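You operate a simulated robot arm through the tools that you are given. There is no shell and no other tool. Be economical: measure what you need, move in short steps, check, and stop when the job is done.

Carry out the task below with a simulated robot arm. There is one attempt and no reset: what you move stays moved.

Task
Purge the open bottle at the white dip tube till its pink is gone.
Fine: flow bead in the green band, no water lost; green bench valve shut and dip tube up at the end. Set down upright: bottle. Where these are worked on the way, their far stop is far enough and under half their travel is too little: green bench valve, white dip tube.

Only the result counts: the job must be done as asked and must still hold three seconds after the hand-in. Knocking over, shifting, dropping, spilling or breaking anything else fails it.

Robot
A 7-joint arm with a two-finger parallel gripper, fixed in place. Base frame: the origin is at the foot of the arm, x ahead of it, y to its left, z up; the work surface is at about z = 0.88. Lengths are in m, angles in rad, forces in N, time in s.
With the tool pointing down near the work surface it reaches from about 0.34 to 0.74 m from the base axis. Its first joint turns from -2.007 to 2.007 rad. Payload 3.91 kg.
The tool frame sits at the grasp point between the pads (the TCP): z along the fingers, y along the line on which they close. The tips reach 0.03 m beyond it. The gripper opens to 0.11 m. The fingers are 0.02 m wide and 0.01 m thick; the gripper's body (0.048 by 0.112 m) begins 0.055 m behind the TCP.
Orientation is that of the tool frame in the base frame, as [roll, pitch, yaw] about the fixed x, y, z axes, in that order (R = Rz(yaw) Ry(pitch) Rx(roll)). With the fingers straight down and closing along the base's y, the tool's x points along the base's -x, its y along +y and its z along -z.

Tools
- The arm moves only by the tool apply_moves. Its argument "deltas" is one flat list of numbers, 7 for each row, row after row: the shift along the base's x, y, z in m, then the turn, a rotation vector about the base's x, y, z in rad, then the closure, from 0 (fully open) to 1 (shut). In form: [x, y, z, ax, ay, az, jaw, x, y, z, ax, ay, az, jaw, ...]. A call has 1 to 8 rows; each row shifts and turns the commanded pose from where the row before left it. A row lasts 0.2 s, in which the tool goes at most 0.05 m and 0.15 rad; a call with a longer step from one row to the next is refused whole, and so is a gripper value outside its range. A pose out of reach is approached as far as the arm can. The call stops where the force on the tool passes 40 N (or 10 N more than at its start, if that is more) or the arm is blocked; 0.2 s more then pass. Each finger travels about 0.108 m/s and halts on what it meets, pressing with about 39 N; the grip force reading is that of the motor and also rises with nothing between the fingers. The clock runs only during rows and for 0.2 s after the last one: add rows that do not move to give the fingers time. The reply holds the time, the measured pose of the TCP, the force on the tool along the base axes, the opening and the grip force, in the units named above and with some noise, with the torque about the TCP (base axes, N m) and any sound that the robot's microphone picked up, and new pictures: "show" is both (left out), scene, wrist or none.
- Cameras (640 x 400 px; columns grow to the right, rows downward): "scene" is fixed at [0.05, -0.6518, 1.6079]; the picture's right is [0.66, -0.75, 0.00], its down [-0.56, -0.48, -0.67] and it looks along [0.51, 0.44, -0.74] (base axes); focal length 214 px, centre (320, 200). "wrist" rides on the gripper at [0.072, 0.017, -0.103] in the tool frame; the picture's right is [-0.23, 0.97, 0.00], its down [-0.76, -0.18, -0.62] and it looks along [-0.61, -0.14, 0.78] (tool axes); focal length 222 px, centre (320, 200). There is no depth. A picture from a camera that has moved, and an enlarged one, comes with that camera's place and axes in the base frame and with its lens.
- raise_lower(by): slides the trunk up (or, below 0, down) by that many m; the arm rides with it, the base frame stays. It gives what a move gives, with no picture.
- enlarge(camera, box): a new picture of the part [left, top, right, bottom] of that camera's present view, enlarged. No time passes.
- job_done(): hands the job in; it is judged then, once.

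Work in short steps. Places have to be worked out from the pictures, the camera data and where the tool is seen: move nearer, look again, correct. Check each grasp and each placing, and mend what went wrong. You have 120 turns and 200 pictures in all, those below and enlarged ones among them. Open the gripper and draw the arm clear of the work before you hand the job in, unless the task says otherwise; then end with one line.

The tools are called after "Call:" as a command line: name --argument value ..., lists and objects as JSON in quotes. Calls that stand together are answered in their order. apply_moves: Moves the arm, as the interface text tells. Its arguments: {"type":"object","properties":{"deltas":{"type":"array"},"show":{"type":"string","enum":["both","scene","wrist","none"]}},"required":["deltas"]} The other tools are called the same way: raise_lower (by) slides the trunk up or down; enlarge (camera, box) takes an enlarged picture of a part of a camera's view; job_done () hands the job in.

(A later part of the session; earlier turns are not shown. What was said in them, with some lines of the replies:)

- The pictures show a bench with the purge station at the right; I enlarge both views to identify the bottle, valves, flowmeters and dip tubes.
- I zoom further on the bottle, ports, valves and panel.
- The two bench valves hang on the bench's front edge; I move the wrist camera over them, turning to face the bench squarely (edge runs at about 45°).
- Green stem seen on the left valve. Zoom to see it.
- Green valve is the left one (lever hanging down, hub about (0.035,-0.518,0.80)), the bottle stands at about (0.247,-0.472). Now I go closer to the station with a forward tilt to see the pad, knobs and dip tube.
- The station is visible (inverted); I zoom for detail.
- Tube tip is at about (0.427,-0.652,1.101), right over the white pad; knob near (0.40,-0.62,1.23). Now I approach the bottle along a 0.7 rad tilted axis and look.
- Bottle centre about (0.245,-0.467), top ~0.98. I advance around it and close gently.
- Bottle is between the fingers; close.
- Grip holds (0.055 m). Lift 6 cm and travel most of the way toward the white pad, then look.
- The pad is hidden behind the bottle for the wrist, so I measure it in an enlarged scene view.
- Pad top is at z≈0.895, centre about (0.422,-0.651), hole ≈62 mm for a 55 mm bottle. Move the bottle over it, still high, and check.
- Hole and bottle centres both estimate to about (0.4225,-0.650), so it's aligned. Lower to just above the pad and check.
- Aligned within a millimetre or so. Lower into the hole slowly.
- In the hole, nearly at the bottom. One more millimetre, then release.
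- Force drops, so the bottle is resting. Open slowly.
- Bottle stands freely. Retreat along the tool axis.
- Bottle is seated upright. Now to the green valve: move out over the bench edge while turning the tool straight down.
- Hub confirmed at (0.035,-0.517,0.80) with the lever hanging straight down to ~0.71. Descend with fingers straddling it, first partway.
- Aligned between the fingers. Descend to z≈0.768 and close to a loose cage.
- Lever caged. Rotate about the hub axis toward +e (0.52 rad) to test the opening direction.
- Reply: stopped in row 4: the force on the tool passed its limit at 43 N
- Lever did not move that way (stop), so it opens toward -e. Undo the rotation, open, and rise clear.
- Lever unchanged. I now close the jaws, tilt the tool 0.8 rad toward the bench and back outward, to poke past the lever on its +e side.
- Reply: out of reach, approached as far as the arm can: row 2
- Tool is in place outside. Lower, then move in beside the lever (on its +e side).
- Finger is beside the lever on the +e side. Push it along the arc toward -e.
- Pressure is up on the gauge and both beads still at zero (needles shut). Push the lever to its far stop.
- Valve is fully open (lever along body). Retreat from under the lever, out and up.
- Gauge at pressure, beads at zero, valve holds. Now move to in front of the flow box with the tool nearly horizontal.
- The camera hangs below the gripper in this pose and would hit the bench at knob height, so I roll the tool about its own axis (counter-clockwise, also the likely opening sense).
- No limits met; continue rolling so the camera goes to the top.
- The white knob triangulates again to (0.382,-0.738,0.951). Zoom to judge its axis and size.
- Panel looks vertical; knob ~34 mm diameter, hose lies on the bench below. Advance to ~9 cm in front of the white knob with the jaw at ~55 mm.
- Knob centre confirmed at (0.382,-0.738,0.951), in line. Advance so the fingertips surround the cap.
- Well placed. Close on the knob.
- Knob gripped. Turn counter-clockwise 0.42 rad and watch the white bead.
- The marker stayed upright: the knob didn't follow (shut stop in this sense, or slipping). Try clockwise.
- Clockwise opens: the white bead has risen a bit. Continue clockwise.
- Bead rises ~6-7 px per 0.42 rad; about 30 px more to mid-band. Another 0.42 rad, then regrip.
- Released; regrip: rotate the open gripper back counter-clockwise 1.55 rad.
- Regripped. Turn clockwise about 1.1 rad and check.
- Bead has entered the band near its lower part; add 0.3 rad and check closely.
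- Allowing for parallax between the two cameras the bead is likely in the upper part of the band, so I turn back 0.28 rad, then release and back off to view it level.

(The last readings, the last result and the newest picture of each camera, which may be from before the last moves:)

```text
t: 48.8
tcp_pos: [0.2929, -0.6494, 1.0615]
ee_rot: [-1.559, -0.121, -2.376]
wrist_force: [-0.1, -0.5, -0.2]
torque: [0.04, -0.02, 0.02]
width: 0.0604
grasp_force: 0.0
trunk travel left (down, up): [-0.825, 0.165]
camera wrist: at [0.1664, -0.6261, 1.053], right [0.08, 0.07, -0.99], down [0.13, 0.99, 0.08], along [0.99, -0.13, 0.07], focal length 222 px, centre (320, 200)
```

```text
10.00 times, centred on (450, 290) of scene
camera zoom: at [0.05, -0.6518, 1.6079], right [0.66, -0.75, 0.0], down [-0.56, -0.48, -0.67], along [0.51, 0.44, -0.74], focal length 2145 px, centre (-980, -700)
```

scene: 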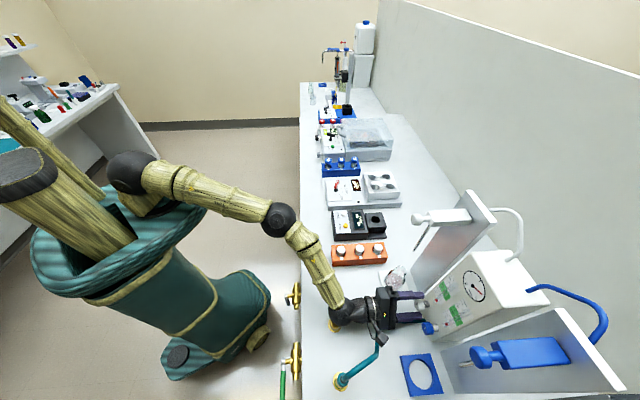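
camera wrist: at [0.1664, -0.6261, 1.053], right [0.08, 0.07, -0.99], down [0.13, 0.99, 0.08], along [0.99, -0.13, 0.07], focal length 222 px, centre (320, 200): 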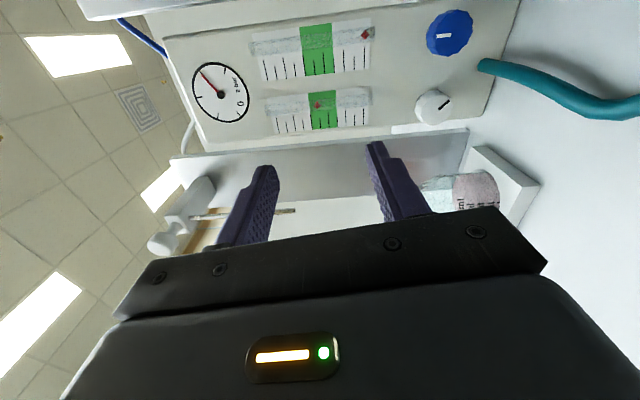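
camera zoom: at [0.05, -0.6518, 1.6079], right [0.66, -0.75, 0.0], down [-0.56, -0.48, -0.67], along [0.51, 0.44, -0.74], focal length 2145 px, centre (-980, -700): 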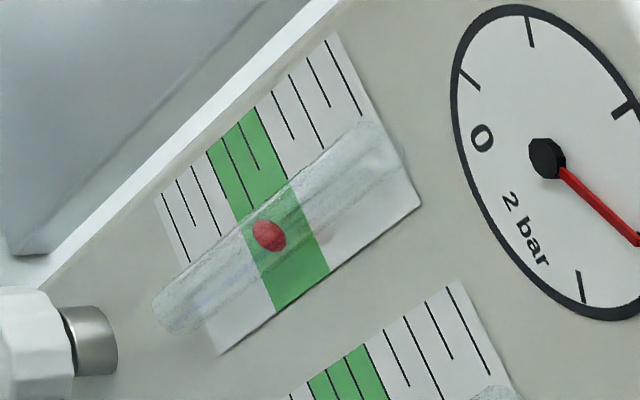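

Level view: bead sits at about 70% of the green band – good. Now go to the white slider knob at about (0.394,-0.623,1.240): rise, shift along +e, stay back and look.

Call:
apply_moves --deltas '[-0.008, 0.008, 0.045, 0, 0, 0, 0.4, -0.008, 0.008, 0.045, 0, 0, 0, 0.4, -0.008, 0.008, 0.045, 0, 0, 0, 0.4, -0.008, 0.008, 0.044, 0, 0, 0, 0.4, 0.032, 0.032, 0, 0, 0, 0, 0.4, 0.032, 0.032, 0, 0, 0, 0, 0.4]'

Call:
enlarge --camera "wrist" --box '[200, 60, 440, 240]'

Call:
enlarge --camera "scene" --box '[370, 170, 490, 260]'

```text
t: 50.2
tcp_pos: [0.3278, -0.5525, 1.2414]
ee_rot: [-1.561, -0.125, -2.377]
wrist_force: [0.7, 0.2, -0.3]
torque: [0.0, -0.03, 0.0]
width: 0.0659
grasp_force: 0.1
trunk travel left (down, up): [-0.825, 0.165]
camera wrist: at [0.2017, -0.5289, 1.2326], right [0.08, 0.06, -0.99], down [0.13, 0.99, 0.07], along [0.99, -0.13, 0.07], focal length 222 px, centre (320, 200)
```

scene: 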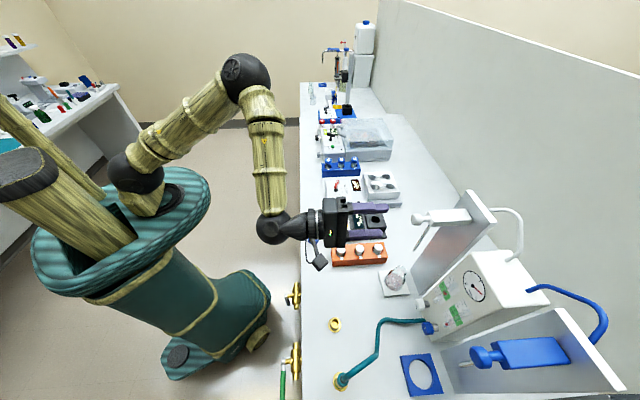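
wrist: 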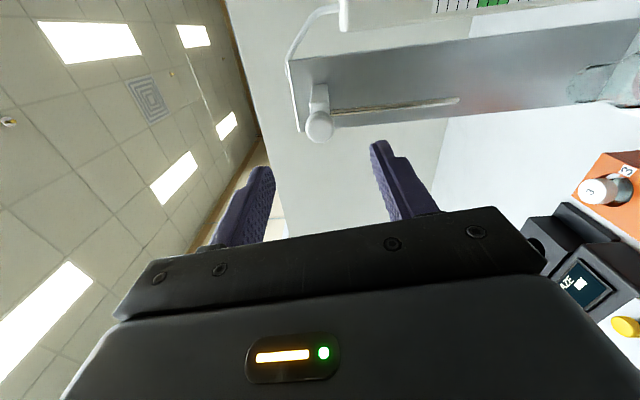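

```text
2.22 times, centred on (320, 150) of wrist
camera zoom: at [0.2017, -0.5289, 1.2326], right [0.08, 0.06, -0.99], down [0.13, 0.99, 0.07], along [0.99, -0.13, 0.07], focal length 494 px, centre (320, 311)
```

zoom: 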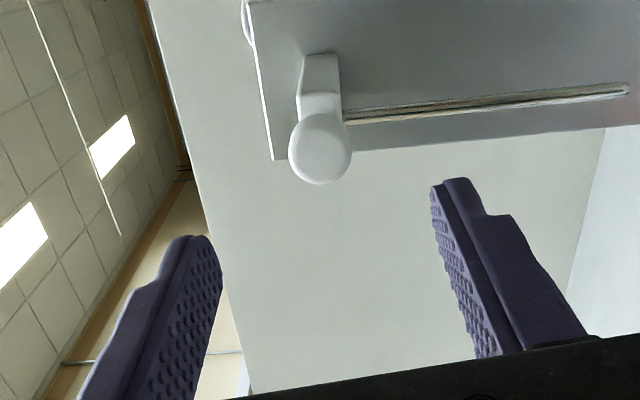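

```text
4.44 times, centred on (430, 215) of scene
camera zoom: at [0.05, -0.6518, 1.6079], right [0.66, -0.75, 0.0], down [-0.56, -0.48, -0.67], along [0.51, 0.44, -0.74], focal length 953 px, centre (-169, 133)
```

zoom: 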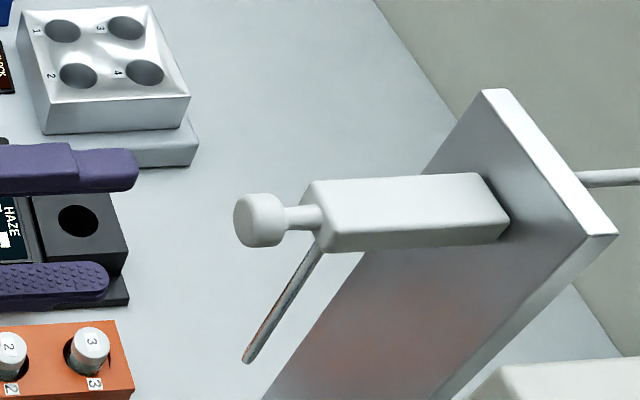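

Aligned with the knob (0.398,-0.624,1.241). Advance and close vertically on it.

Call:
apply_moves --deltas '[0.0151, -0.0154, 0, 0, 0, 0, 0.4, 0.0151, -0.0154, 0, 0, 0, 0, 0.4, 0.0151, -0.0154, 0, 0, 0, 0, 0.4, 0.0151, -0.0154, 0, 0, 0, 0, 0.4, 0, 0, 0, 0, 0, 0, 0.4]' --show "wrist"

Call:
enlarge --camera "scene" --box '[370, 170, 490, 260]'

```text
t: 51.4
tcp_pos: [0.3882, -0.6151, 1.2406]
ee_rot: [-1.559, -0.124, -2.377]
wrist_force: [-0.1, -0.1, 0.1]
torque: [-0.01, -0.02, -0.04]
width: 0.0659
grasp_force: 0.1
trunk travel left (down, up): [-0.825, 0.165]
camera wrist: at [0.2605, -0.5912, 1.2325], right [0.08, 0.07, -0.99], down [0.13, 0.99, 0.08], along [0.99, -0.13, 0.07], focal length 222 px, centre (320, 200)
```

wrist: 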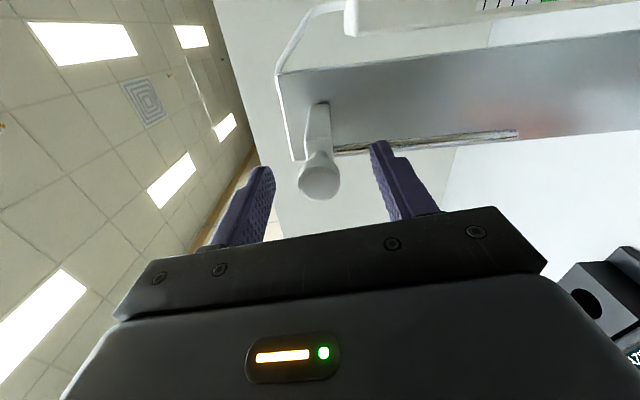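

```text
4.44 times, centred on (430, 215) of scene
camera zoom: at [0.05, -0.6518, 1.6079], right [0.66, -0.75, 0.0], down [-0.56, -0.48, -0.67], along [0.51, 0.44, -0.74], focal length 953 px, centre (-169, 133)
```

zoom: 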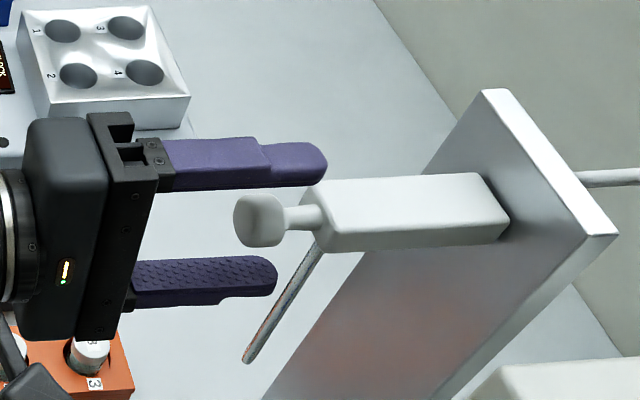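

Knob lies centred between the fingers; close.

Call:
apply_moves --deltas '[0, 0, 0, 0, 0, 0, 0.6, 0, 0, 0, 0, 0, 0, 0.8, 0, 0, 0, 0, 0, 0, 0.85, 0, 0, 0, 0, 0, 0, 0.85]' --show "none"

Call:
enlarge --camera "scene" --box '[370, 170, 490, 260]'

```text
t: 52.4
tcp_pos: [0.3864, -0.6156, 1.2411]
ee_rot: [-1.559, -0.124, -2.376]
wrist_force: [-0.6, -3.1, 0.2]
torque: [0.05, 0.01, 0.84]
width: 0.0253
grasp_force: 44.5
trunk travel left (down, up): [-0.825, 0.165]
```

```text
4.44 times, centred on (430, 215) of scene
camera zoom: at [0.05, -0.6518, 1.6079], right [0.66, -0.75, 0.0], down [-0.56, -0.48, -0.67], along [0.51, 0.44, -0.74], focal length 953 px, centre (-169, 133)
```

zoom: 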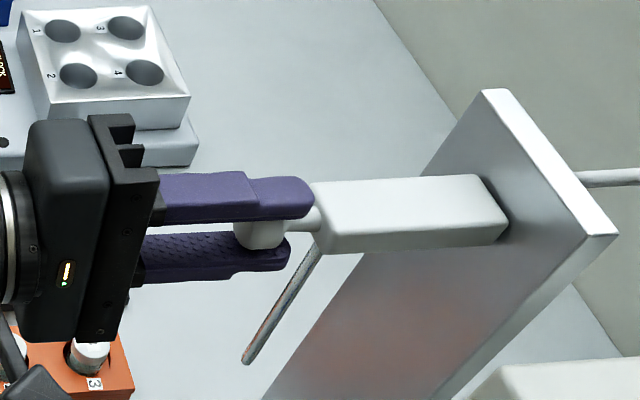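

Gripped. Lower the slider 8 cm and check that it follows.

Call:
apply_moves --deltas '[0, 0, -0.01, 0, 0, 0, 0.85, 0, 0, -0.02, 0, 0, 0, 0.85, 0, 0, -0.025, 0, 0, 0, 0.85, 0, 0, -0.025, 0, 0, 0, 0.85]' --show "wrist"

Call:
enlarge --camera "scene" --box '[360, 200, 480, 310]'

```text
t: 53.4
tcp_pos: [0.3865, -0.6145, 1.1607]
ee_rot: [-1.563, -0.124, -2.374]
wrist_force: [11.6, -9.7, -1.2]
torque: [0.07, 0.18, -0.34]
width: 0.0254
grasp_force: 44.9
trunk travel left (down, up): [-0.825, 0.165]
camera wrist: at [0.2601, -0.5921, 1.1513], right [0.08, 0.07, -0.99], down [0.12, 0.99, 0.08], along [0.99, -0.13, 0.07], focal length 222 px, centre (320, 200)
```

wrist: 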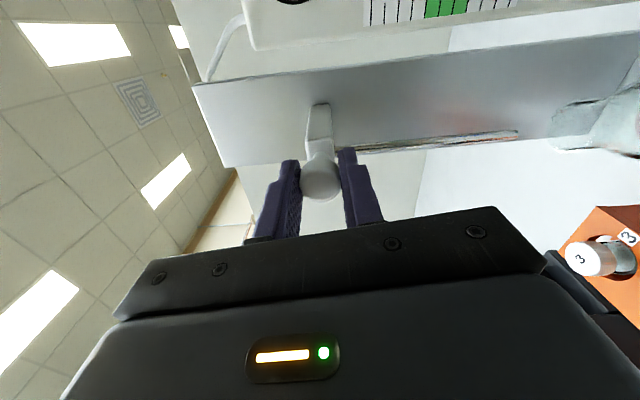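

```text
3.64 times, centred on (420, 255) of scene
camera zoom: at [0.05, -0.6518, 1.6079], right [0.66, -0.75, 0.0], down [-0.56, -0.48, -0.67], along [0.51, 0.44, -0.74], focal length 780 px, centre (-44, 0)
```

zoom: 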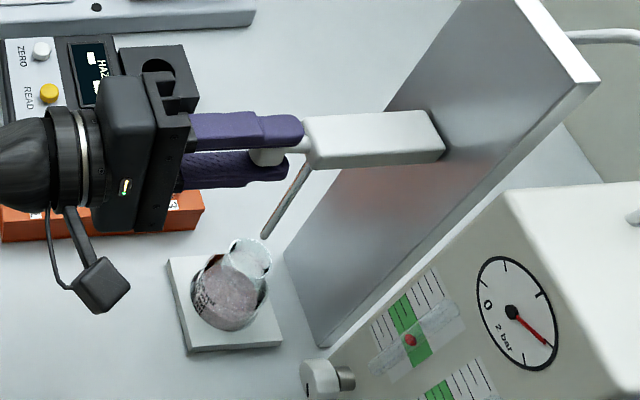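

It follows. Continue 4 cm and check the tip entering the mouth.

Call:
apply_moves --deltas '[0.001, -0.001, -0.015, 0, 0, 0, 0.85, 0, 0, -0.02, 0, 0, 0, 0.85, 0, 0, -0.015, 0, 0, 0, 0.85]' --show "none"

Call:
enlarge --camera "scene" --box '[370, 230, 450, 300]'

```text
t: 54.2
tcp_pos: [0.3854, -0.6162, 1.1098]
ee_rot: [-1.561, -0.125, -2.374]
wrist_force: [3.0, 0.8, 0.1]
torque: [-0.12, 0.08, 0.59]
width: 0.0253
grasp_force: 44.7
trunk travel left (down, up): [-0.825, 0.165]
```

```text
5.71 times, centred on (410, 265) of scene
camera zoom: at [0.05, -0.6518, 1.6079], right [0.66, -0.75, 0.0], down [-0.56, -0.48, -0.67], along [0.51, 0.44, -0.74], focal length 1226 px, centre (-194, -171)
```

zoom: 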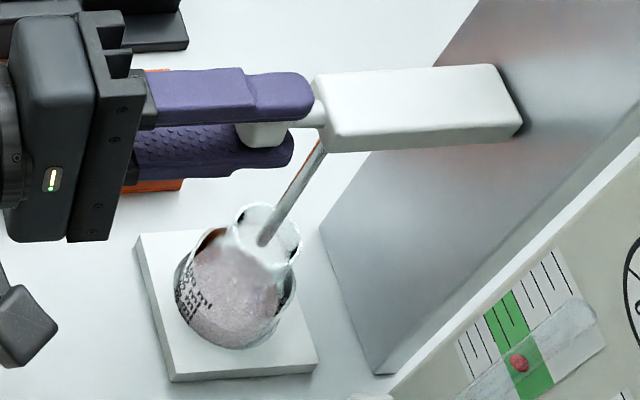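

Tip is inside the neck. Continue down 6 cm watching force.

Call:
apply_moves --deltas '[0, 0, -0.015, 0, 0, 0, 0.85, 0, 0, -0.015, 0, 0, 0, 0.85, 0, 0, -0.015, 0, 0, 0, 0.85, 0, 0, -0.015, 0, 0, 0, 0.85]' --show "wrist"

Call:
enlarge --camera "scene" --box '[370, 230, 450, 300]'

```text
t: 55.2
tcp_pos: [0.3877, -0.6152, 1.0508]
ee_rot: [-1.562, -0.123, -2.376]
wrist_force: [0.7, 9.2, -0.8]
torque: [-0.03, 0.06, 0.04]
width: 0.0254
grasp_force: 44.9
trunk travel left (down, up): [-0.825, 0.165]
camera wrist: at [0.2601, -0.5917, 1.042], right [0.08, 0.07, -0.99], down [0.13, 0.99, 0.08], along [0.99, -0.13, 0.07], focal length 222 px, centre (320, 200)
```

wrist: 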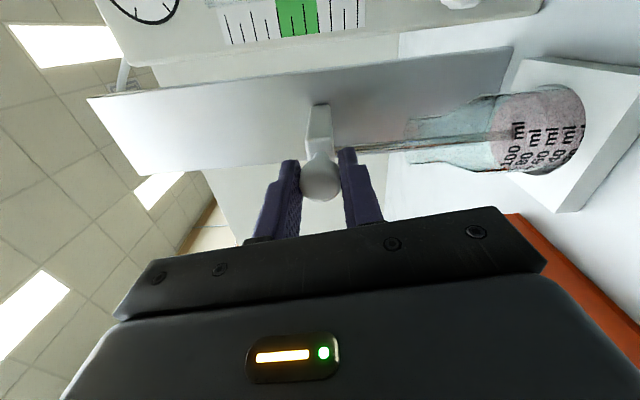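

```text
5.71 times, centred on (410, 265) of scene
camera zoom: at [0.05, -0.6518, 1.6079], right [0.66, -0.75, 0.0], down [-0.56, -0.48, -0.67], along [0.51, 0.44, -0.74], focal length 1226 px, centre (-194, -171)
```

zoom: 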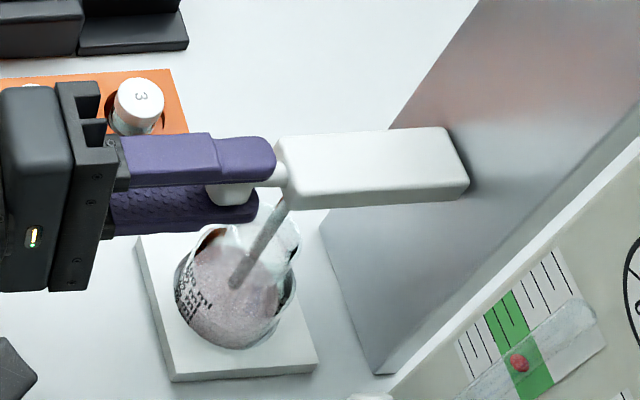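

Tip reaches the water. Continue slowly to near the stop.

Call:
apply_moves --deltas '[0, 0, -0.01, 0, 0, 0, 0.85, 0, 0, -0.01, 0, 0, 0, 0.85, 0, 0, 0, 0, 0, 0, 0.85]' --show "wrist"

Call:
enlarge --camera "scene" --box '[370, 240, 470, 310]'

Call:
enlarge --camera "wrist" --box '[360, 50, 640, 220]'

```text
t: 56.0
tcp_pos: [0.3861, -0.6159, 1.0322]
ee_rot: [-1.558, -0.127, -2.376]
wrist_force: [5.7, 4.0, 8.0]
torque: [-0.12, -0.15, -0.31]
width: 0.025
grasp_force: 45.7
trunk travel left (down, up): [-0.825, 0.165]
camera wrist: at [0.2601, -0.592, 1.023], right [0.08, 0.06, -0.99], down [0.13, 0.99, 0.07], along [0.99, -0.13, 0.08], focal length 222 px, centre (320, 200)
```

wrist: 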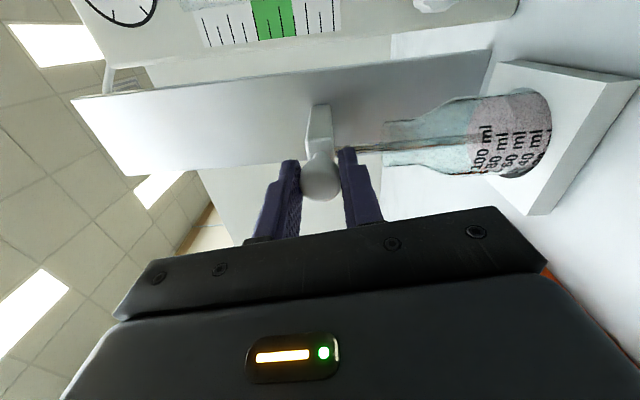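

```text
5.71 times, centred on (420, 275) of scene
camera zoom: at [0.05, -0.6518, 1.6079], right [0.66, -0.75, 0.0], down [-0.56, -0.48, -0.67], along [0.51, 0.44, -0.74], focal length 1226 px, centre (-251, -229)
```

zoom: 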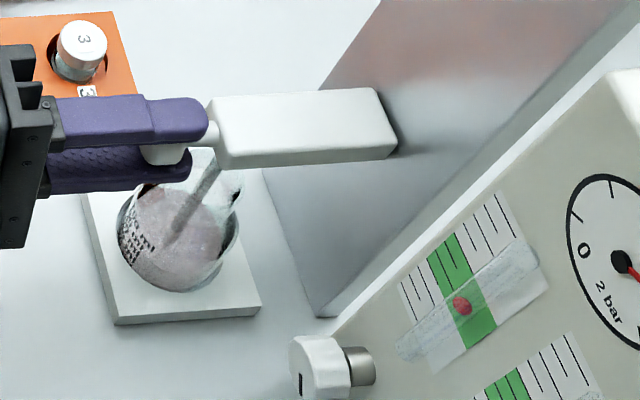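

```text
2.29 times, centred on (500, 135) of wrist
camera zoom: at [0.2601, -0.592, 1.023], right [0.08, 0.06, -0.99], down [0.13, 0.99, 0.07], along [0.99, -0.13, 0.08], focal length 508 px, centre (-91, 349)
```

zoom: 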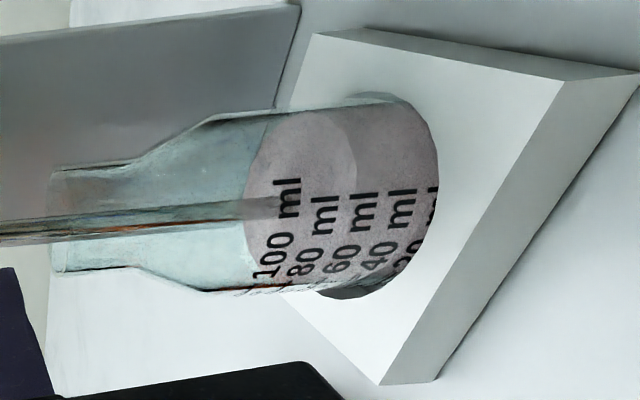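

8 N resistance appears – maybe the stop. Press 4 mm more to confirm.

Call:
apply_moves --deltas '[0, 0, -0.004, 0, 0, 0, 0.85, 0, 0, 0, 0, 0, 0, 0.85]' --show "none"

```text
t: 56.6
tcp_pos: [0.3863, -0.6154, 1.0312]
ee_rot: [-1.55, -0.125, -2.375]
wrist_force: [8.5, -5.1, 31.5]
torque: [-0.33, -0.24, 0.4]
width: 0.0252
grasp_force: 44.9
trunk travel left (down, up): [-0.825, 0.165]
```

Far stop reached. Relieve the force and wait while watching bottle and bead.

Call:
apply_moves --deltas '[0, 0, 0.004, 0, 0, 0, 0.85, 0, 0, 0, 0, 0, 0, 0.85, 0, 0, 0, 0, 0, 0, 0.85, 0, 0, 0, 0, 0, 0, 0.85, 0, 0, 0, 0, 0, 0, 0.85, 0, 0, 0, 0, 0, 0, 0.85, 0, 0, 0, 0, 0, 0, 0.85, 0, 0, 0, 0, 0, 0, 0.85]' --show "none"

Call:
enlarge --camera "scene" --box '[370, 240, 470, 310]'

Call:
enlarge --camera "wrist" --box '[360, 50, 640, 220]'

```text
t: 58.4
tcp_pos: [0.3847, -0.6154, 1.0325]
ee_rot: [-1.558, -0.122, -2.375]
wrist_force: [9.6, -6.0, 23.0]
torque: [-0.3, -0.31, 0.04]
width: 0.0253
grasp_force: 45.0
trunk travel left (down, up): [-0.825, 0.165]
```

```text
5.71 times, centred on (420, 275) of scene
camera zoom: at [0.05, -0.6518, 1.6079], right [0.66, -0.75, 0.0], down [-0.56, -0.48, -0.67], along [0.51, 0.44, -0.74], focal length 1226 px, centre (-251, -229)
```

zoom: 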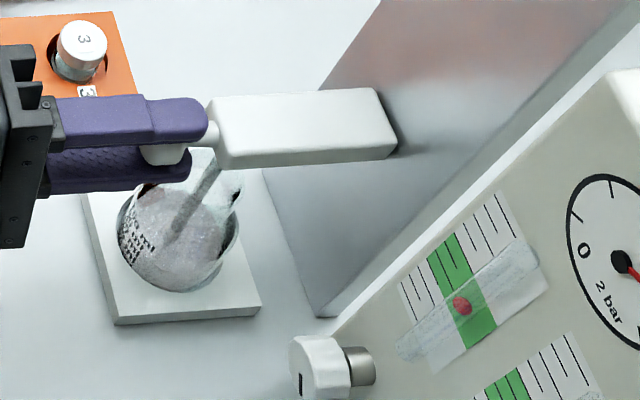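

```text
2.29 times, centred on (500, 135) of wrist
camera zoom: at [0.26, -0.5919, 1.023], right [0.08, 0.06, -0.99], down [0.13, 0.99, 0.07], along [0.99, -0.13, 0.07], focal length 508 px, centre (-91, 349)
```

zoom: 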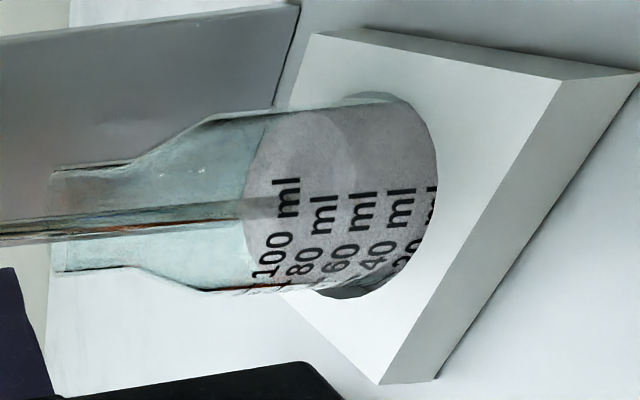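

The pink is fading, bead steady in the band, no splashing seen. Keep waiting.

Call:
apply_moves --deltas '[0, 0, 0.001, 0, 0, 0, 0.85, 0, 0, 0, 0, 0, 0, 0.85, 0, 0, 0, 0, 0, 0, 0.85, 0, 0, 0, 0, 0, 0, 0.85, 0, 0, 0, 0, 0, 0, 0.85, 0, 0, 0, 0, 0, 0, 0.85, 0, 0, 0, 0, 0, 0, 0.85, 0, 0, 0, 0, 0, 0, 0.85]' --show "none"

Call:
apply_moves --deltas '[0, 0, 0, 0, 0, 0, 0.85, 0, 0, 0, 0, 0, 0, 0.85, 0, 0, 0, 0, 0, 0, 0.85, 0, 0, 0, 0, 0, 0, 0.85, 0, 0, 0, 0, 0, 0, 0.85, 0, 0, 0, 0, 0, 0, 0.85, 0, 0, 0, 0, 0, 0, 0.85, 0, 0, 0, 0, 0, 0, 0.85]' --show "none"

Call:
enlarge --camera "scene" --box '[370, 240, 470, 310]'

Call:
enlarge --camera "wrist" --box '[360, 50, 640, 220]'

```text
t: 60.2
tcp_pos: [0.3866, -0.6158, 1.0313]
ee_rot: [-1.562, -0.123, -2.376]
wrist_force: [8.7, -2.9, 16.6]
torque: [-0.21, -0.18, 0.11]
width: 0.0252
grasp_force: 45.0
trunk travel left (down, up): [-0.825, 0.165]
```

```text
t: 62.0
tcp_pos: [0.3879, -0.6154, 1.032]
ee_rot: [-1.56, -0.125, -2.376]
wrist_force: [7.3, -0.9, 13.6]
torque: [-0.13, -0.15, 0.05]
width: 0.0251
grasp_force: 45.3
trunk travel left (down, up): [-0.825, 0.165]
```

```text
5.71 times, centred on (420, 275) of scene
camera zoom: at [0.05, -0.6518, 1.6079], right [0.66, -0.75, 0.0], down [-0.56, -0.48, -0.67], along [0.51, 0.44, -0.74], focal length 1226 px, centre (-251, -229)
```

zoom: 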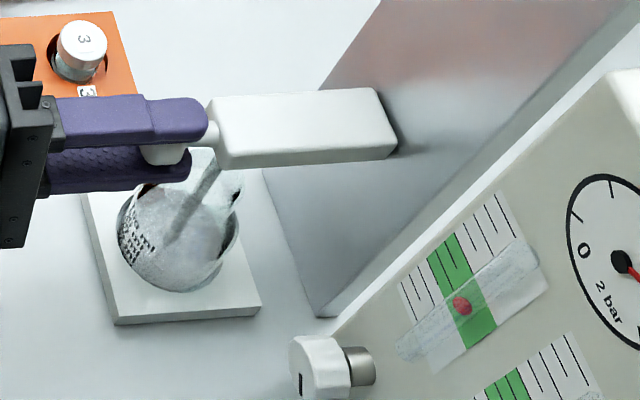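

```text
2.29 times, centred on (500, 135) of wrist
camera zoom: at [0.26, -0.5918, 1.0232], right [0.08, 0.06, -0.99], down [0.13, 0.99, 0.08], along [0.99, -0.13, 0.07], focal length 508 px, centre (-91, 349)
```

zoom: 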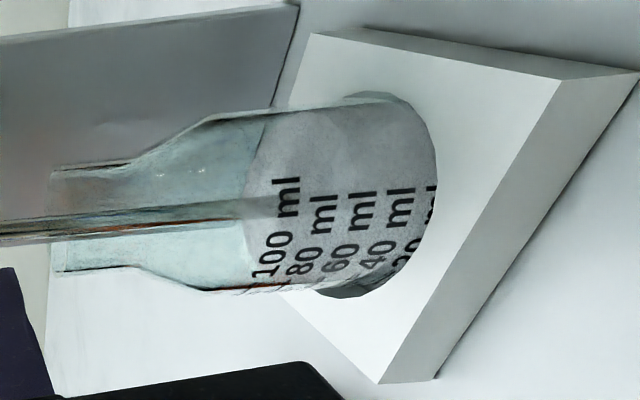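

Nearly gone. Wait several more seconds.

Call:
apply_moves --deltas '[0, 0, 0, 0, 0, 0, 0.85, 0, 0, 0, 0, 0, 0, 0.85, 0, 0, 0, 0, 0, 0, 0.85, 0, 0, 0, 0, 0, 0, 0.85, 0, 0, 0, 0, 0, 0, 0.85, 0, 0, 0, 0, 0, 0, 0.85, 0, 0, 0, 0, 0, 0, 0.85, 0, 0, 0, 0, 0, 0, 0.85]' --show "none"

Call:
apply_moves --deltas '[0, 0, 0, 0, 0, 0, 0.85, 0, 0, 0, 0, 0, 0, 0.85, 0, 0, 0, 0, 0, 0, 0.85, 0, 0, 0, 0, 0, 0, 0.85, 0, 0, 0, 0, 0, 0, 0.85, 0, 0, 0, 0, 0, 0, 0.85, 0, 0, 0, 0, 0, 0, 0.85, 0, 0, 0, 0, 0, 0, 0.85]' --show "none"

Call:
apply_moves --deltas '[0, 0, 0, 0, 0, 0, 0.85, 0, 0, 0, 0, 0, 0, 0.85, 0, 0, 0, 0, 0, 0, 0.85, 0, 0, 0, 0, 0, 0, 0.85, 0, 0, 0, 0, 0, 0, 0.85, 0, 0, 0, 0, 0, 0, 0.85, 0, 0, 0, 0, 0, 0, 0.85, 0, 0, 0, 0, 0, 0, 0.85]' --show "none"

Call:
enlarge --camera "scene" --box '[370, 240, 470, 310]'

Call:
enlarge --camera "wrist" --box '[360, 50, 640, 220]'

```text
t: 63.8
tcp_pos: [0.3862, -0.6148, 1.032]
ee_rot: [-1.561, -0.123, -2.377]
wrist_force: [6.0, -0.7, 11.7]
torque: [-0.13, -0.12, 0.03]
width: 0.0251
grasp_force: 45.4
trunk travel left (down, up): [-0.825, 0.165]
```

```text
t: 65.6
tcp_pos: [0.3859, -0.6143, 1.0327]
ee_rot: [-1.56, -0.124, -2.376]
wrist_force: [5.5, 1.1, 9.9]
torque: [-0.12, -0.12, 0.06]
width: 0.025
grasp_force: 45.5
trunk travel left (down, up): [-0.825, 0.165]
```

```text
t: 67.4
tcp_pos: [0.3859, -0.6147, 1.0315]
ee_rot: [-1.56, -0.125, -2.375]
wrist_force: [5.4, 1.0, 8.8]
torque: [-0.12, -0.12, 0.06]
width: 0.0252
grasp_force: 45.3
trunk travel left (down, up): [-0.825, 0.165]
```

```text
5.71 times, centred on (420, 275) of scene
camera zoom: at [0.05, -0.6518, 1.6079], right [0.66, -0.75, 0.0], down [-0.56, -0.48, -0.67], along [0.51, 0.44, -0.74], focal length 1226 px, centre (-251, -229)
```

zoom: 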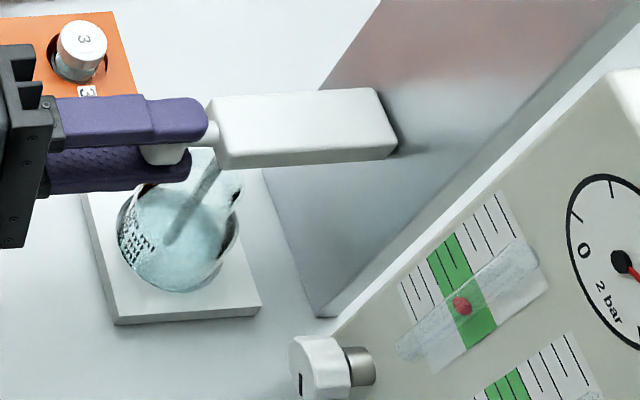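

```text
2.29 times, centred on (500, 135) of wrist
camera zoom: at [0.26, -0.5918, 1.0233], right [0.08, 0.06, -0.99], down [0.13, 0.99, 0.08], along [0.99, -0.13, 0.07], focal length 508 px, centre (-91, 349)
```

zoom: 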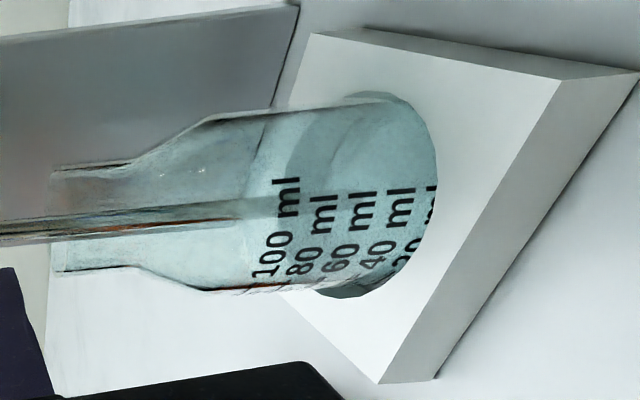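

Pink is gone. Wait a bit more to be sure it has levelled out.

Call:
apply_moves --deltas '[0, 0, 0, 0, 0, 0, 0.85, 0, 0, 0, 0, 0, 0, 0.85, 0, 0, 0, 0, 0, 0, 0.85, 0, 0, 0, 0, 0, 0, 0.85, 0, 0, 0, 0, 0, 0, 0.85, 0, 0, 0, 0, 0, 0, 0.85, 0, 0, 0, 0, 0, 0, 0.85, 0, 0, 0, 0, 0, 0, 0.85]' --show "none"

Call:
apply_moves --deltas '[0, 0, 0, 0, 0, 0, 0.85, 0, 0, 0, 0, 0, 0, 0.85, 0, 0, 0, 0, 0, 0, 0.85, 0, 0, 0, 0, 0, 0, 0.85, 0, 0, 0, 0, 0, 0, 0.85, 0, 0, 0, 0, 0, 0, 0.85, 0, 0, 0, 0, 0, 0, 0.85, 0, 0, 0, 0, 0, 0, 0.85]' --show "none"

Call:
enlarge --camera "scene" --box '[370, 240, 470, 310]'

```text
t: 69.2
tcp_pos: [0.3871, -0.6151, 1.0316]
ee_rot: [-1.561, -0.125, -2.376]
wrist_force: [5.7, 1.0, 9.1]
torque: [-0.11, -0.12, 0.09]
width: 0.025
grasp_force: 45.4
trunk travel left (down, up): [-0.825, 0.165]
```

```text
t: 71.0
tcp_pos: [0.3868, -0.6151, 1.0319]
ee_rot: [-1.56, -0.124, -2.376]
wrist_force: [4.5, 0.9, 8.8]
torque: [-0.15, -0.12, 0.03]
width: 0.0252
grasp_force: 44.6
trunk travel left (down, up): [-0.825, 0.165]
```

```text
5.71 times, centred on (420, 275) of scene
camera zoom: at [0.05, -0.6518, 1.6079], right [0.66, -0.75, 0.0], down [-0.56, -0.48, -0.67], along [0.51, 0.44, -0.74], focal length 1226 px, centre (-251, -229)
```

zoom: 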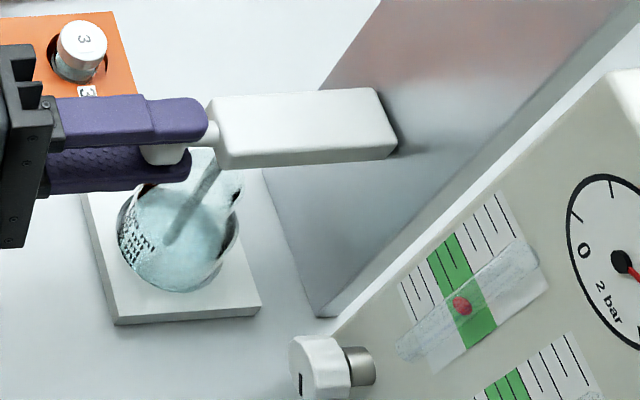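

Colour has settled, clear. Raise the dip tube slowly out of the bottle.

Call:
apply_moves --deltas '[0, 0, 0.01, 0, 0, 0, 0.85, 0, 0, 0.015, 0, 0, 0, 0.85, 0, 0, 0.02, 0, 0, 0, 0.85, 0, 0, 0.02, 0, 0, 0, 0.85, 0, 0, 0.025, 0, 0, 0, 0.85, 0, 0, 0.025, 0, 0, 0, 0.85, 0, 0, 0.03, 0, 0, 0, 0.85, 0, 0, 0.03, 0, 0, 0, 0.85]' --show "scene"

```text
t: 72.8
tcp_pos: [0.3869, -0.6154, 1.2078]
ee_rot: [-1.556, -0.124, -2.376]
wrist_force: [-2.1, 10.6, 1.2]
torque: [-0.27, -0.14, 0.57]
width: 0.0251
grasp_force: 45.1
trunk travel left (down, up): [-0.825, 0.165]
```

scene: 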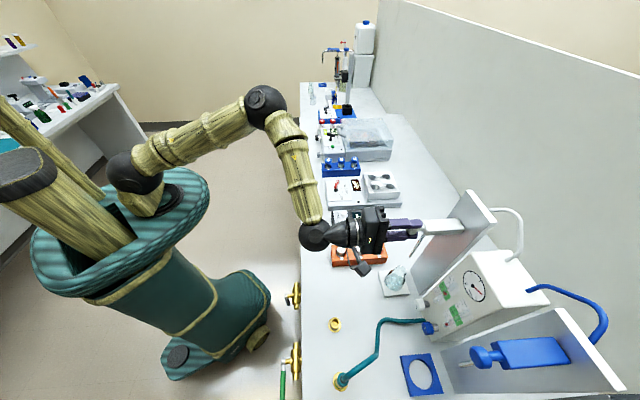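

Continue up to the top stop (start height 1.241).

Call:
apply_moves --deltas '[0, 0, 0.015, 0, 0, 0, 0.85, 0, 0, 0.015, 0, 0, 0, 0.85, 0, 0, 0.004, 0, 0, 0, 0.85, 0, 0, 0, 0, 0, 0, 0.85]' --show "none"

```text
t: 73.8
tcp_pos: [0.3867, -0.6153, 1.2425]
ee_rot: [-1.56, -0.122, -2.375]
wrist_force: [3.1, 6.5, -2.1]
torque: [0.04, -0.06, -0.74]
width: 0.0255
grasp_force: 44.7
trunk travel left (down, up): [-0.825, 0.165]
```

Back at the original height. Open and check that it stays.

Call:
apply_moves --deltas '[0, 0, 0, 0, 0, 0, 0.7, 0, 0, 0, 0, 0, 0, 0.45, 0, 0, 0, 0, 0, 0, 0.4, 0, 0, 0, 0, 0, 0, 0.4, -0.02, 0.02, 0, 0, 0, 0, 0.4, -0.025, 0.025, 0, 0, 0, 0, 0.4, -0.03, 0.03, 0, 0, 0, 0, 0.4]' --show "none"

Call:
enlarge --camera "scene" --box '[360, 170, 520, 340]'

```text
t: 75.4
tcp_pos: [0.3097, -0.5404, 1.2418]
ee_rot: [-1.559, -0.126, -2.375]
wrist_force: [-0.1, 0.0, -0.5]
torque: [0.0, 0.0, -0.04]
width: 0.066
grasp_force: 0.0
trunk travel left (down, up): [-0.825, 0.165]
```

```text
2.35 times, centred on (440, 255) of scene
camera zoom: at [0.05, -0.6518, 1.6079], right [0.66, -0.75, 0.0], down [-0.56, -0.48, -0.67], along [0.51, 0.44, -0.74], focal length 505 px, centre (38, 71)
```

zoom: 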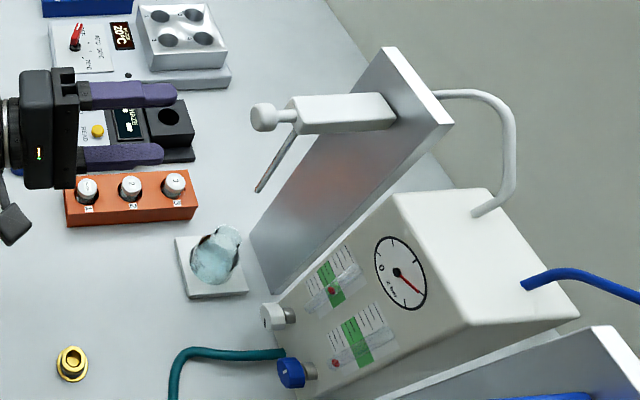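

Tube stays up; bottle clear. Now unroll the tool before returning to the valve.

Call:
apply_moves --deltas '[0, 0, 0, 0.1, -0.1, 0, 0.4, 0, 0, 0, 0.1, -0.1, 0, 0.6, 0, 0, 0, 0.1, -0.1, 0, 0.8, 0, 0, 0, 0.1, -0.1, 0, 1, 0, 0, 0, 0.1, -0.1, 0, 1, 0, 0, 0, 0.1, -0.1, 0, 1, 0, 0, 0, 0.1, -0.1, 0, 1, 0, 0, 0, 0.1, -0.1, 0, 1]' --show "none"

Call:
apply_moves --deltas '[-0.01, 0.01, 0, 0.1, -0.1, 0, 1, -0.01, 0.01, 0, 0.1, -0.1, 0, 1, -0.01, 0.01, 0, 0.1, -0.1, 0, 1, -0.01, 0.01, 0, 0.1, -0.1, 0, 1]' --show "scene"

```text
t: 77.2
tcp_pos: [0.311, -0.5411, 1.2404]
ee_rot: [-1.593, 1.01, -2.389]
wrist_force: [-0.5, 0.2, 0.1]
torque: [0.01, -0.03, 0.01]
width: 0.0002
grasp_force: 37.6
trunk travel left (down, up): [-0.825, 0.165]
```

```text
t: 78.2
tcp_pos: [0.2715, -0.5021, 1.2408]
ee_rot: [2.902, 1.552, 2.108]
wrist_force: [0.5, -0.4, 0.1]
torque: [0.01, -0.01, -0.03]
width: 0.0
grasp_force: 37.4
trunk travel left (down, up): [-0.825, 0.165]
```

scene: 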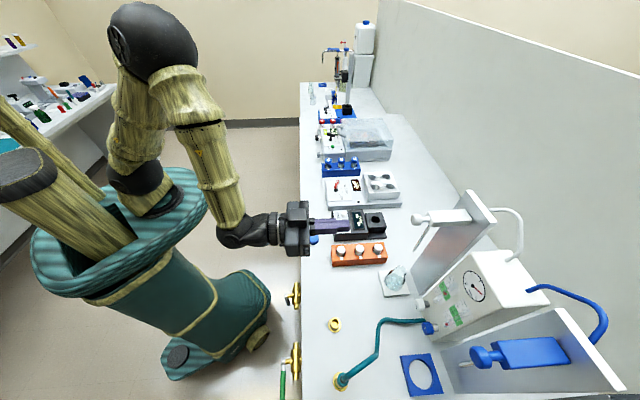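

Now untilt to 0.75 rad and travel back above the green valve.

Call:
apply_moves --deltas '[-0.038, 0.0065, -0.017, 0.0707, 0.0707, 0, 1, -0.038, 0.0065, -0.017, 0.0707, 0.0707, 0, 1, -0.038, 0.0065, -0.017, 0.0707, 0.0707, 0, 1, -0.038, 0.0065, -0.017, 0.0707, 0.0707, 0, 1, -0.038, 0.0065, -0.017, 0.0707, 0.0707, 0, 1, -0.038, 0.0065, -0.017, 0.0707, 0.0707, 0, 1, -0.038, 0.0065, -0.017, 0.0707, 0.0707, 0, 1, -0.038, 0.0065, -0.017, 0.0707, 0.0707, 0, 1]'

```text
t: 80.0
tcp_pos: [-0.0355, -0.4471, 1.104]
ee_rot: [-3.135, 0.75, 2.352]
wrist_force: [-0.9, -0.4, -0.9]
torque: [-0.01, -0.01, 0.02]
width: 0.0
grasp_force: 37.6
trunk travel left (down, up): [-0.825, 0.165]
camera wrist: at [-0.1108, -0.3465, 1.1299], right [0.81, 0.57, 0.15], down [-0.03, -0.22, 0.98], along [0.58, -0.8, -0.16], focal length 222 px, centre (320, 200)
```

scene: 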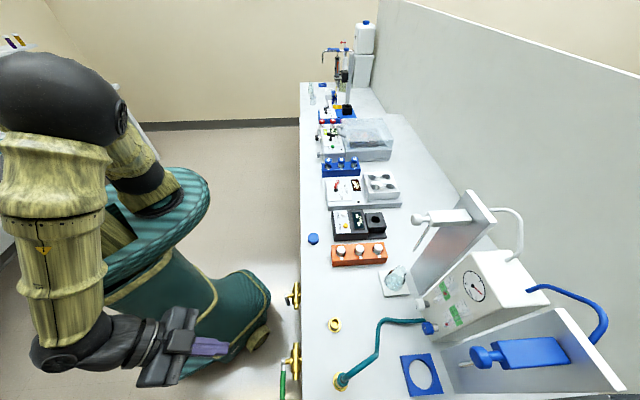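
wrist: 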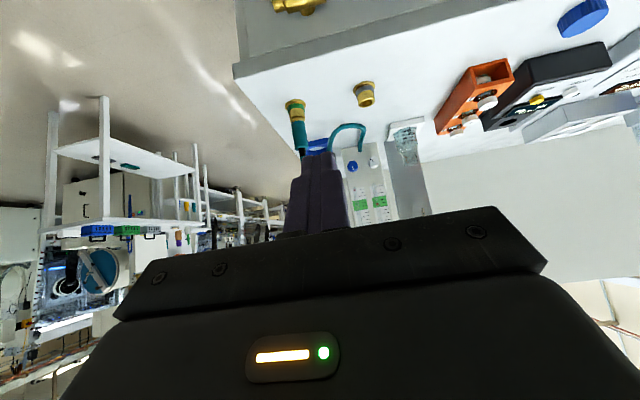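

Descend to a pre-pose above and outside the lever, then in over it.

Call:
apply_moves --deltas '[-0.0015, -0.0153, -0.0386, 0, 0, 0, 1, -0.0015, -0.0153, -0.0386, 0, 0, 0, 1, -0.0015, -0.0153, -0.0386, 0, 0, 0, 1, -0.0015, -0.0153, -0.0386, 0, 0, 0, 1, -0.0015, -0.0153, -0.0386, 0, 0, 0, 1, 0.014, -0.0145, -0.022, 0, 0, 0, 1, 0.0145, -0.0145, -0.022, 0, 0, 0, 1]' --show "wrist"

Call:
enlarge --camera "scene" --box '[250, 320, 340, 400]'

```text
t: 81.6
tcp_pos: [-0.0124, -0.5565, 0.8663]
ee_rot: [-3.136, 0.752, 2.354]
wrist_force: [-0.4, 0.5, -0.2]
torque: [-0.02, 0.01, 0.0]
width: 0.0
grasp_force: 37.8
trunk travel left (down, up): [-0.825, 0.165]
camera wrist: at [-0.0876, -0.4558, 0.8913], right [0.81, 0.57, 0.15], down [-0.03, -0.22, 0.98], along [0.58, -0.8, -0.16], focal length 222 px, centre (320, 200)
```

wrist: 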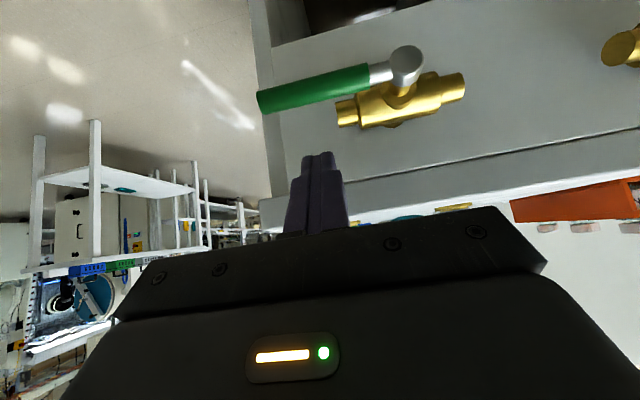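

```text
5.00 times, centred on (295, 360) of scene
camera zoom: at [0.05, -0.6518, 1.6079], right [0.66, -0.75, 0.0], down [-0.56, -0.48, -0.67], along [0.51, 0.44, -0.74], focal length 1072 px, centre (445, -600)
```

zoom: 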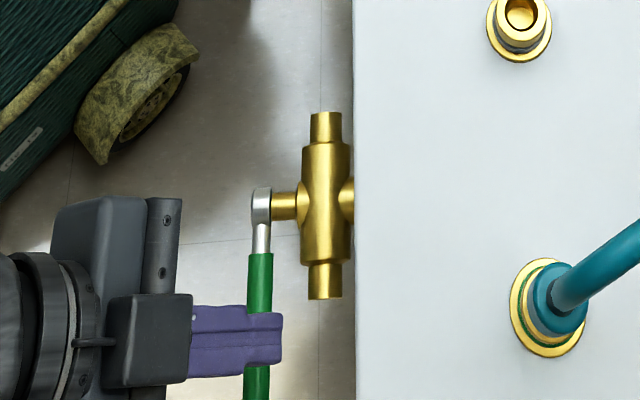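

Finger sits above the lever. Sweep it down along the arc.

Call:
apply_moves --deltas '[0, 0, -0.029, 0, 0, 0, 1, -0.0035, -0.0035, -0.0133, 0, 0, 0, 1, -0.0014, -0.0014, -0.0141, 0, 0, 0, 1, 0.0007, 0.0007, -0.0142, 0, 0, 0, 1, 0.0028, 0.0028, -0.0137, 0, 0, 0, 1, 0.0047, 0.0047, -0.0125, 0, 0, 0, 1, 0.0065, 0.0065, -0.0109, 0, 0, 0, 1]' --show "wrist"

```text
t: 83.2
tcp_pos: [-0.0016, -0.5433, 0.7585]
ee_rot: [-3.137, 0.75, 2.353]
wrist_force: [-1.1, -0.4, -0.5]
torque: [-0.02, 0.03, 0.0]
width: 0.0
grasp_force: 37.8
trunk travel left (down, up): [-0.825, 0.165]
camera wrist: at [-0.0769, -0.4434, 0.784], right [0.81, 0.57, 0.15], down [-0.03, -0.22, 0.98], along [0.58, -0.8, -0.16], focal length 222 px, centre (320, 200)
```

wrist: 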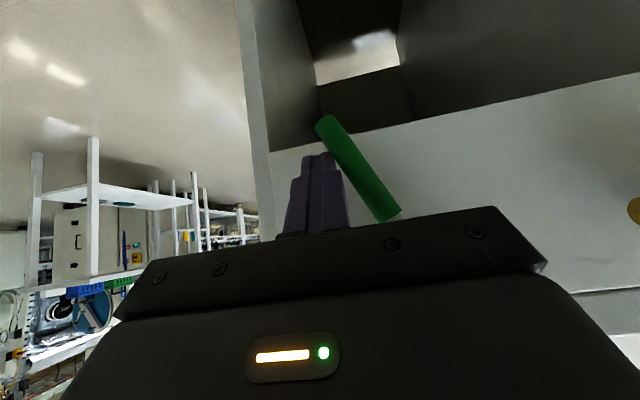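

Lever is coming down; continue to the shut stop.

Call:
apply_moves --deltas '[0.0079, 0.0079, -0.0088, 0, 0, 0, 1, 0.009, 0.009, -0.0062, 0, 0, 0, 1, 0.004, 0.004, -0.0016, 0, 0, 0, 1, 0.0025, 0.0025, -0.001, 0, 0, 0, 1, 0.002, 0.002, 0, 0, 0, 0, 1, 0.002, 0.002, 0, 0, 0, 0, 1]' --show "wrist"

Call:
enlarge --camera "scene" --box '[400, 180, 540, 350]'

```text
t: 84.4
tcp_pos: [0.0164, -0.5265, 0.7435]
ee_rot: [-3.116, 0.751, 2.355]
wrist_force: [-15.3, -11.8, -5.8]
torque: [0.06, 0.01, -0.07]
width: 0.0
grasp_force: 37.2
trunk travel left (down, up): [-0.825, 0.165]
stopped in row 5: the force on the tool passed its limit at 43 N (the readings are from after the stop); the commanded pose is now the measured one
camera wrist: at [-0.0583, -0.425, 0.7693], right [0.82, 0.56, 0.14], down [-0.03, -0.21, 0.98], along [0.57, -0.8, -0.15], focal length 222 px, centre (320, 200)
```

wrist: 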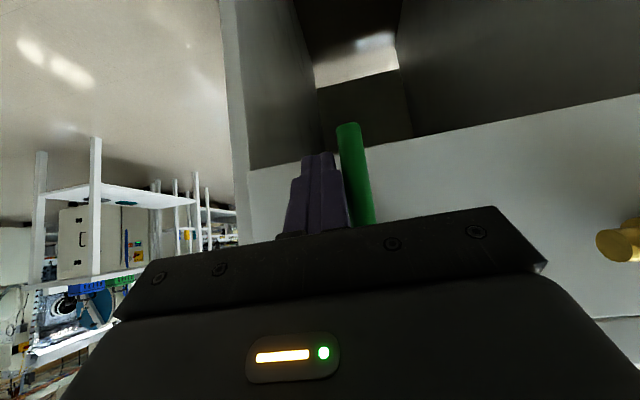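

```text
2.35 times, centred on (470, 265) of scene
camera zoom: at [0.05, -0.6518, 1.6079], right [0.66, -0.75, 0.0], down [-0.56, -0.48, -0.67], along [0.51, 0.44, -0.74], focal length 505 px, centre (-33, 47)
```

zoom: 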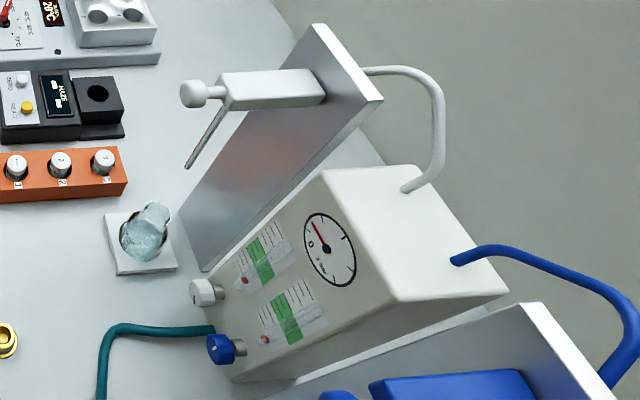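

Shut stop reached; gauge and bead are falling to zero. Back off from the lever and withdraw out and up.

Call:
apply_moves --deltas '[-0.01, -0.01, 0, 0, 0, 0, 1, -0.019, 0.019, 0.028, 0, 0, 0, 1, -0.019, 0.019, 0.028, 0, 0, 0, 1, -0.015, 0.015, 0.035, 0, 0, 0, 0.6, 0, 0.01, 0.045, 0, 0, 0, 0.2, 0, 0, 0.045, 0, 0, 0, 0, 0, 0, 0.045, 0, 0, 0, 0, 0, 0, 0.045, 0, 0, 0, 0]'

Call:
enlarge --camera "scene" --box '[400, 180, 540, 350]'

Call:
enlarge --camera "wrist" --box '[240, 0, 480, 200]'

```text
t: 86.2
tcp_pos: [-0.0427, -0.4697, 1.0156]
ee_rot: [-3.124, 0.753, 2.355]
wrist_force: [-0.4, 1.2, -0.5]
torque: [0.0, 0.06, -0.01]
width: 0.1101
grasp_force: 0.0
trunk travel left (down, up): [-0.825, 0.165]
camera wrist: at [-0.1185, -0.3688, 1.0414], right [0.82, 0.56, 0.14], down [-0.03, -0.21, 0.98], along [0.58, -0.8, -0.15], focal length 222 px, centre (320, 200)
```

scene: 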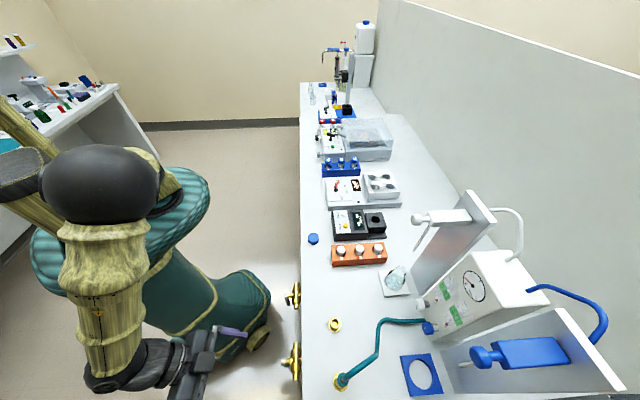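
wrist: 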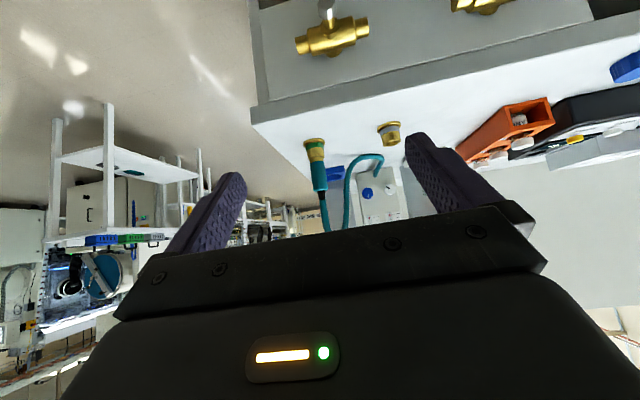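

```text
2.35 times, centred on (470, 265) of scene
camera zoom: at [0.05, -0.6518, 1.6079], right [0.66, -0.75, 0.0], down [-0.56, -0.48, -0.67], along [0.51, 0.44, -0.74], focal length 505 px, centre (-33, 47)
```

zoom: 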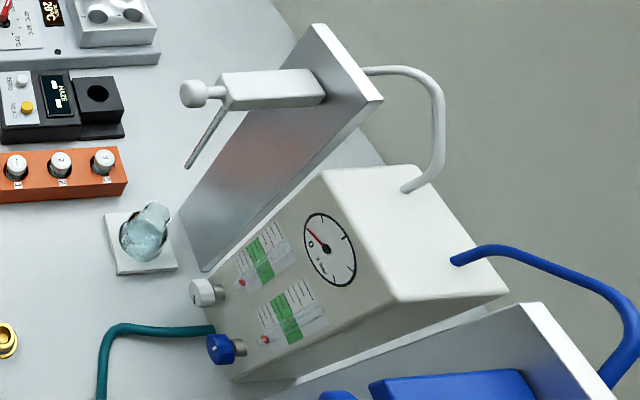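

```text
2.00 times, centred on (360, 100) of wrist
camera zoom: at [-0.1185, -0.3688, 1.0414], right [0.82, 0.56, 0.14], down [-0.03, -0.21, 0.98], along [0.58, -0.8, -0.15], focal length 444 px, centre (240, 400)
```

zoom: 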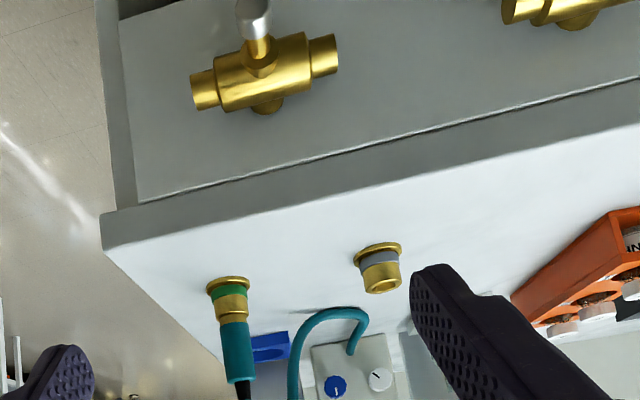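

Gauge is at zero, both beads are at the bottom, the lever is down, the dip tube is up, and the water in the upright bottle is clear. The gripper is open and clear of the work, so I hand in.

Call:
job_done

```text
The job is handed in.
```

I purged the open bottle at the white dip tube until the pink was gone. The flow bead stayed in the green band and I saw no water lost. The green bench valve is shut, the dip tube is up, and the bottle is released and upright in the white pad. I left the white flow knob at its purge setting.
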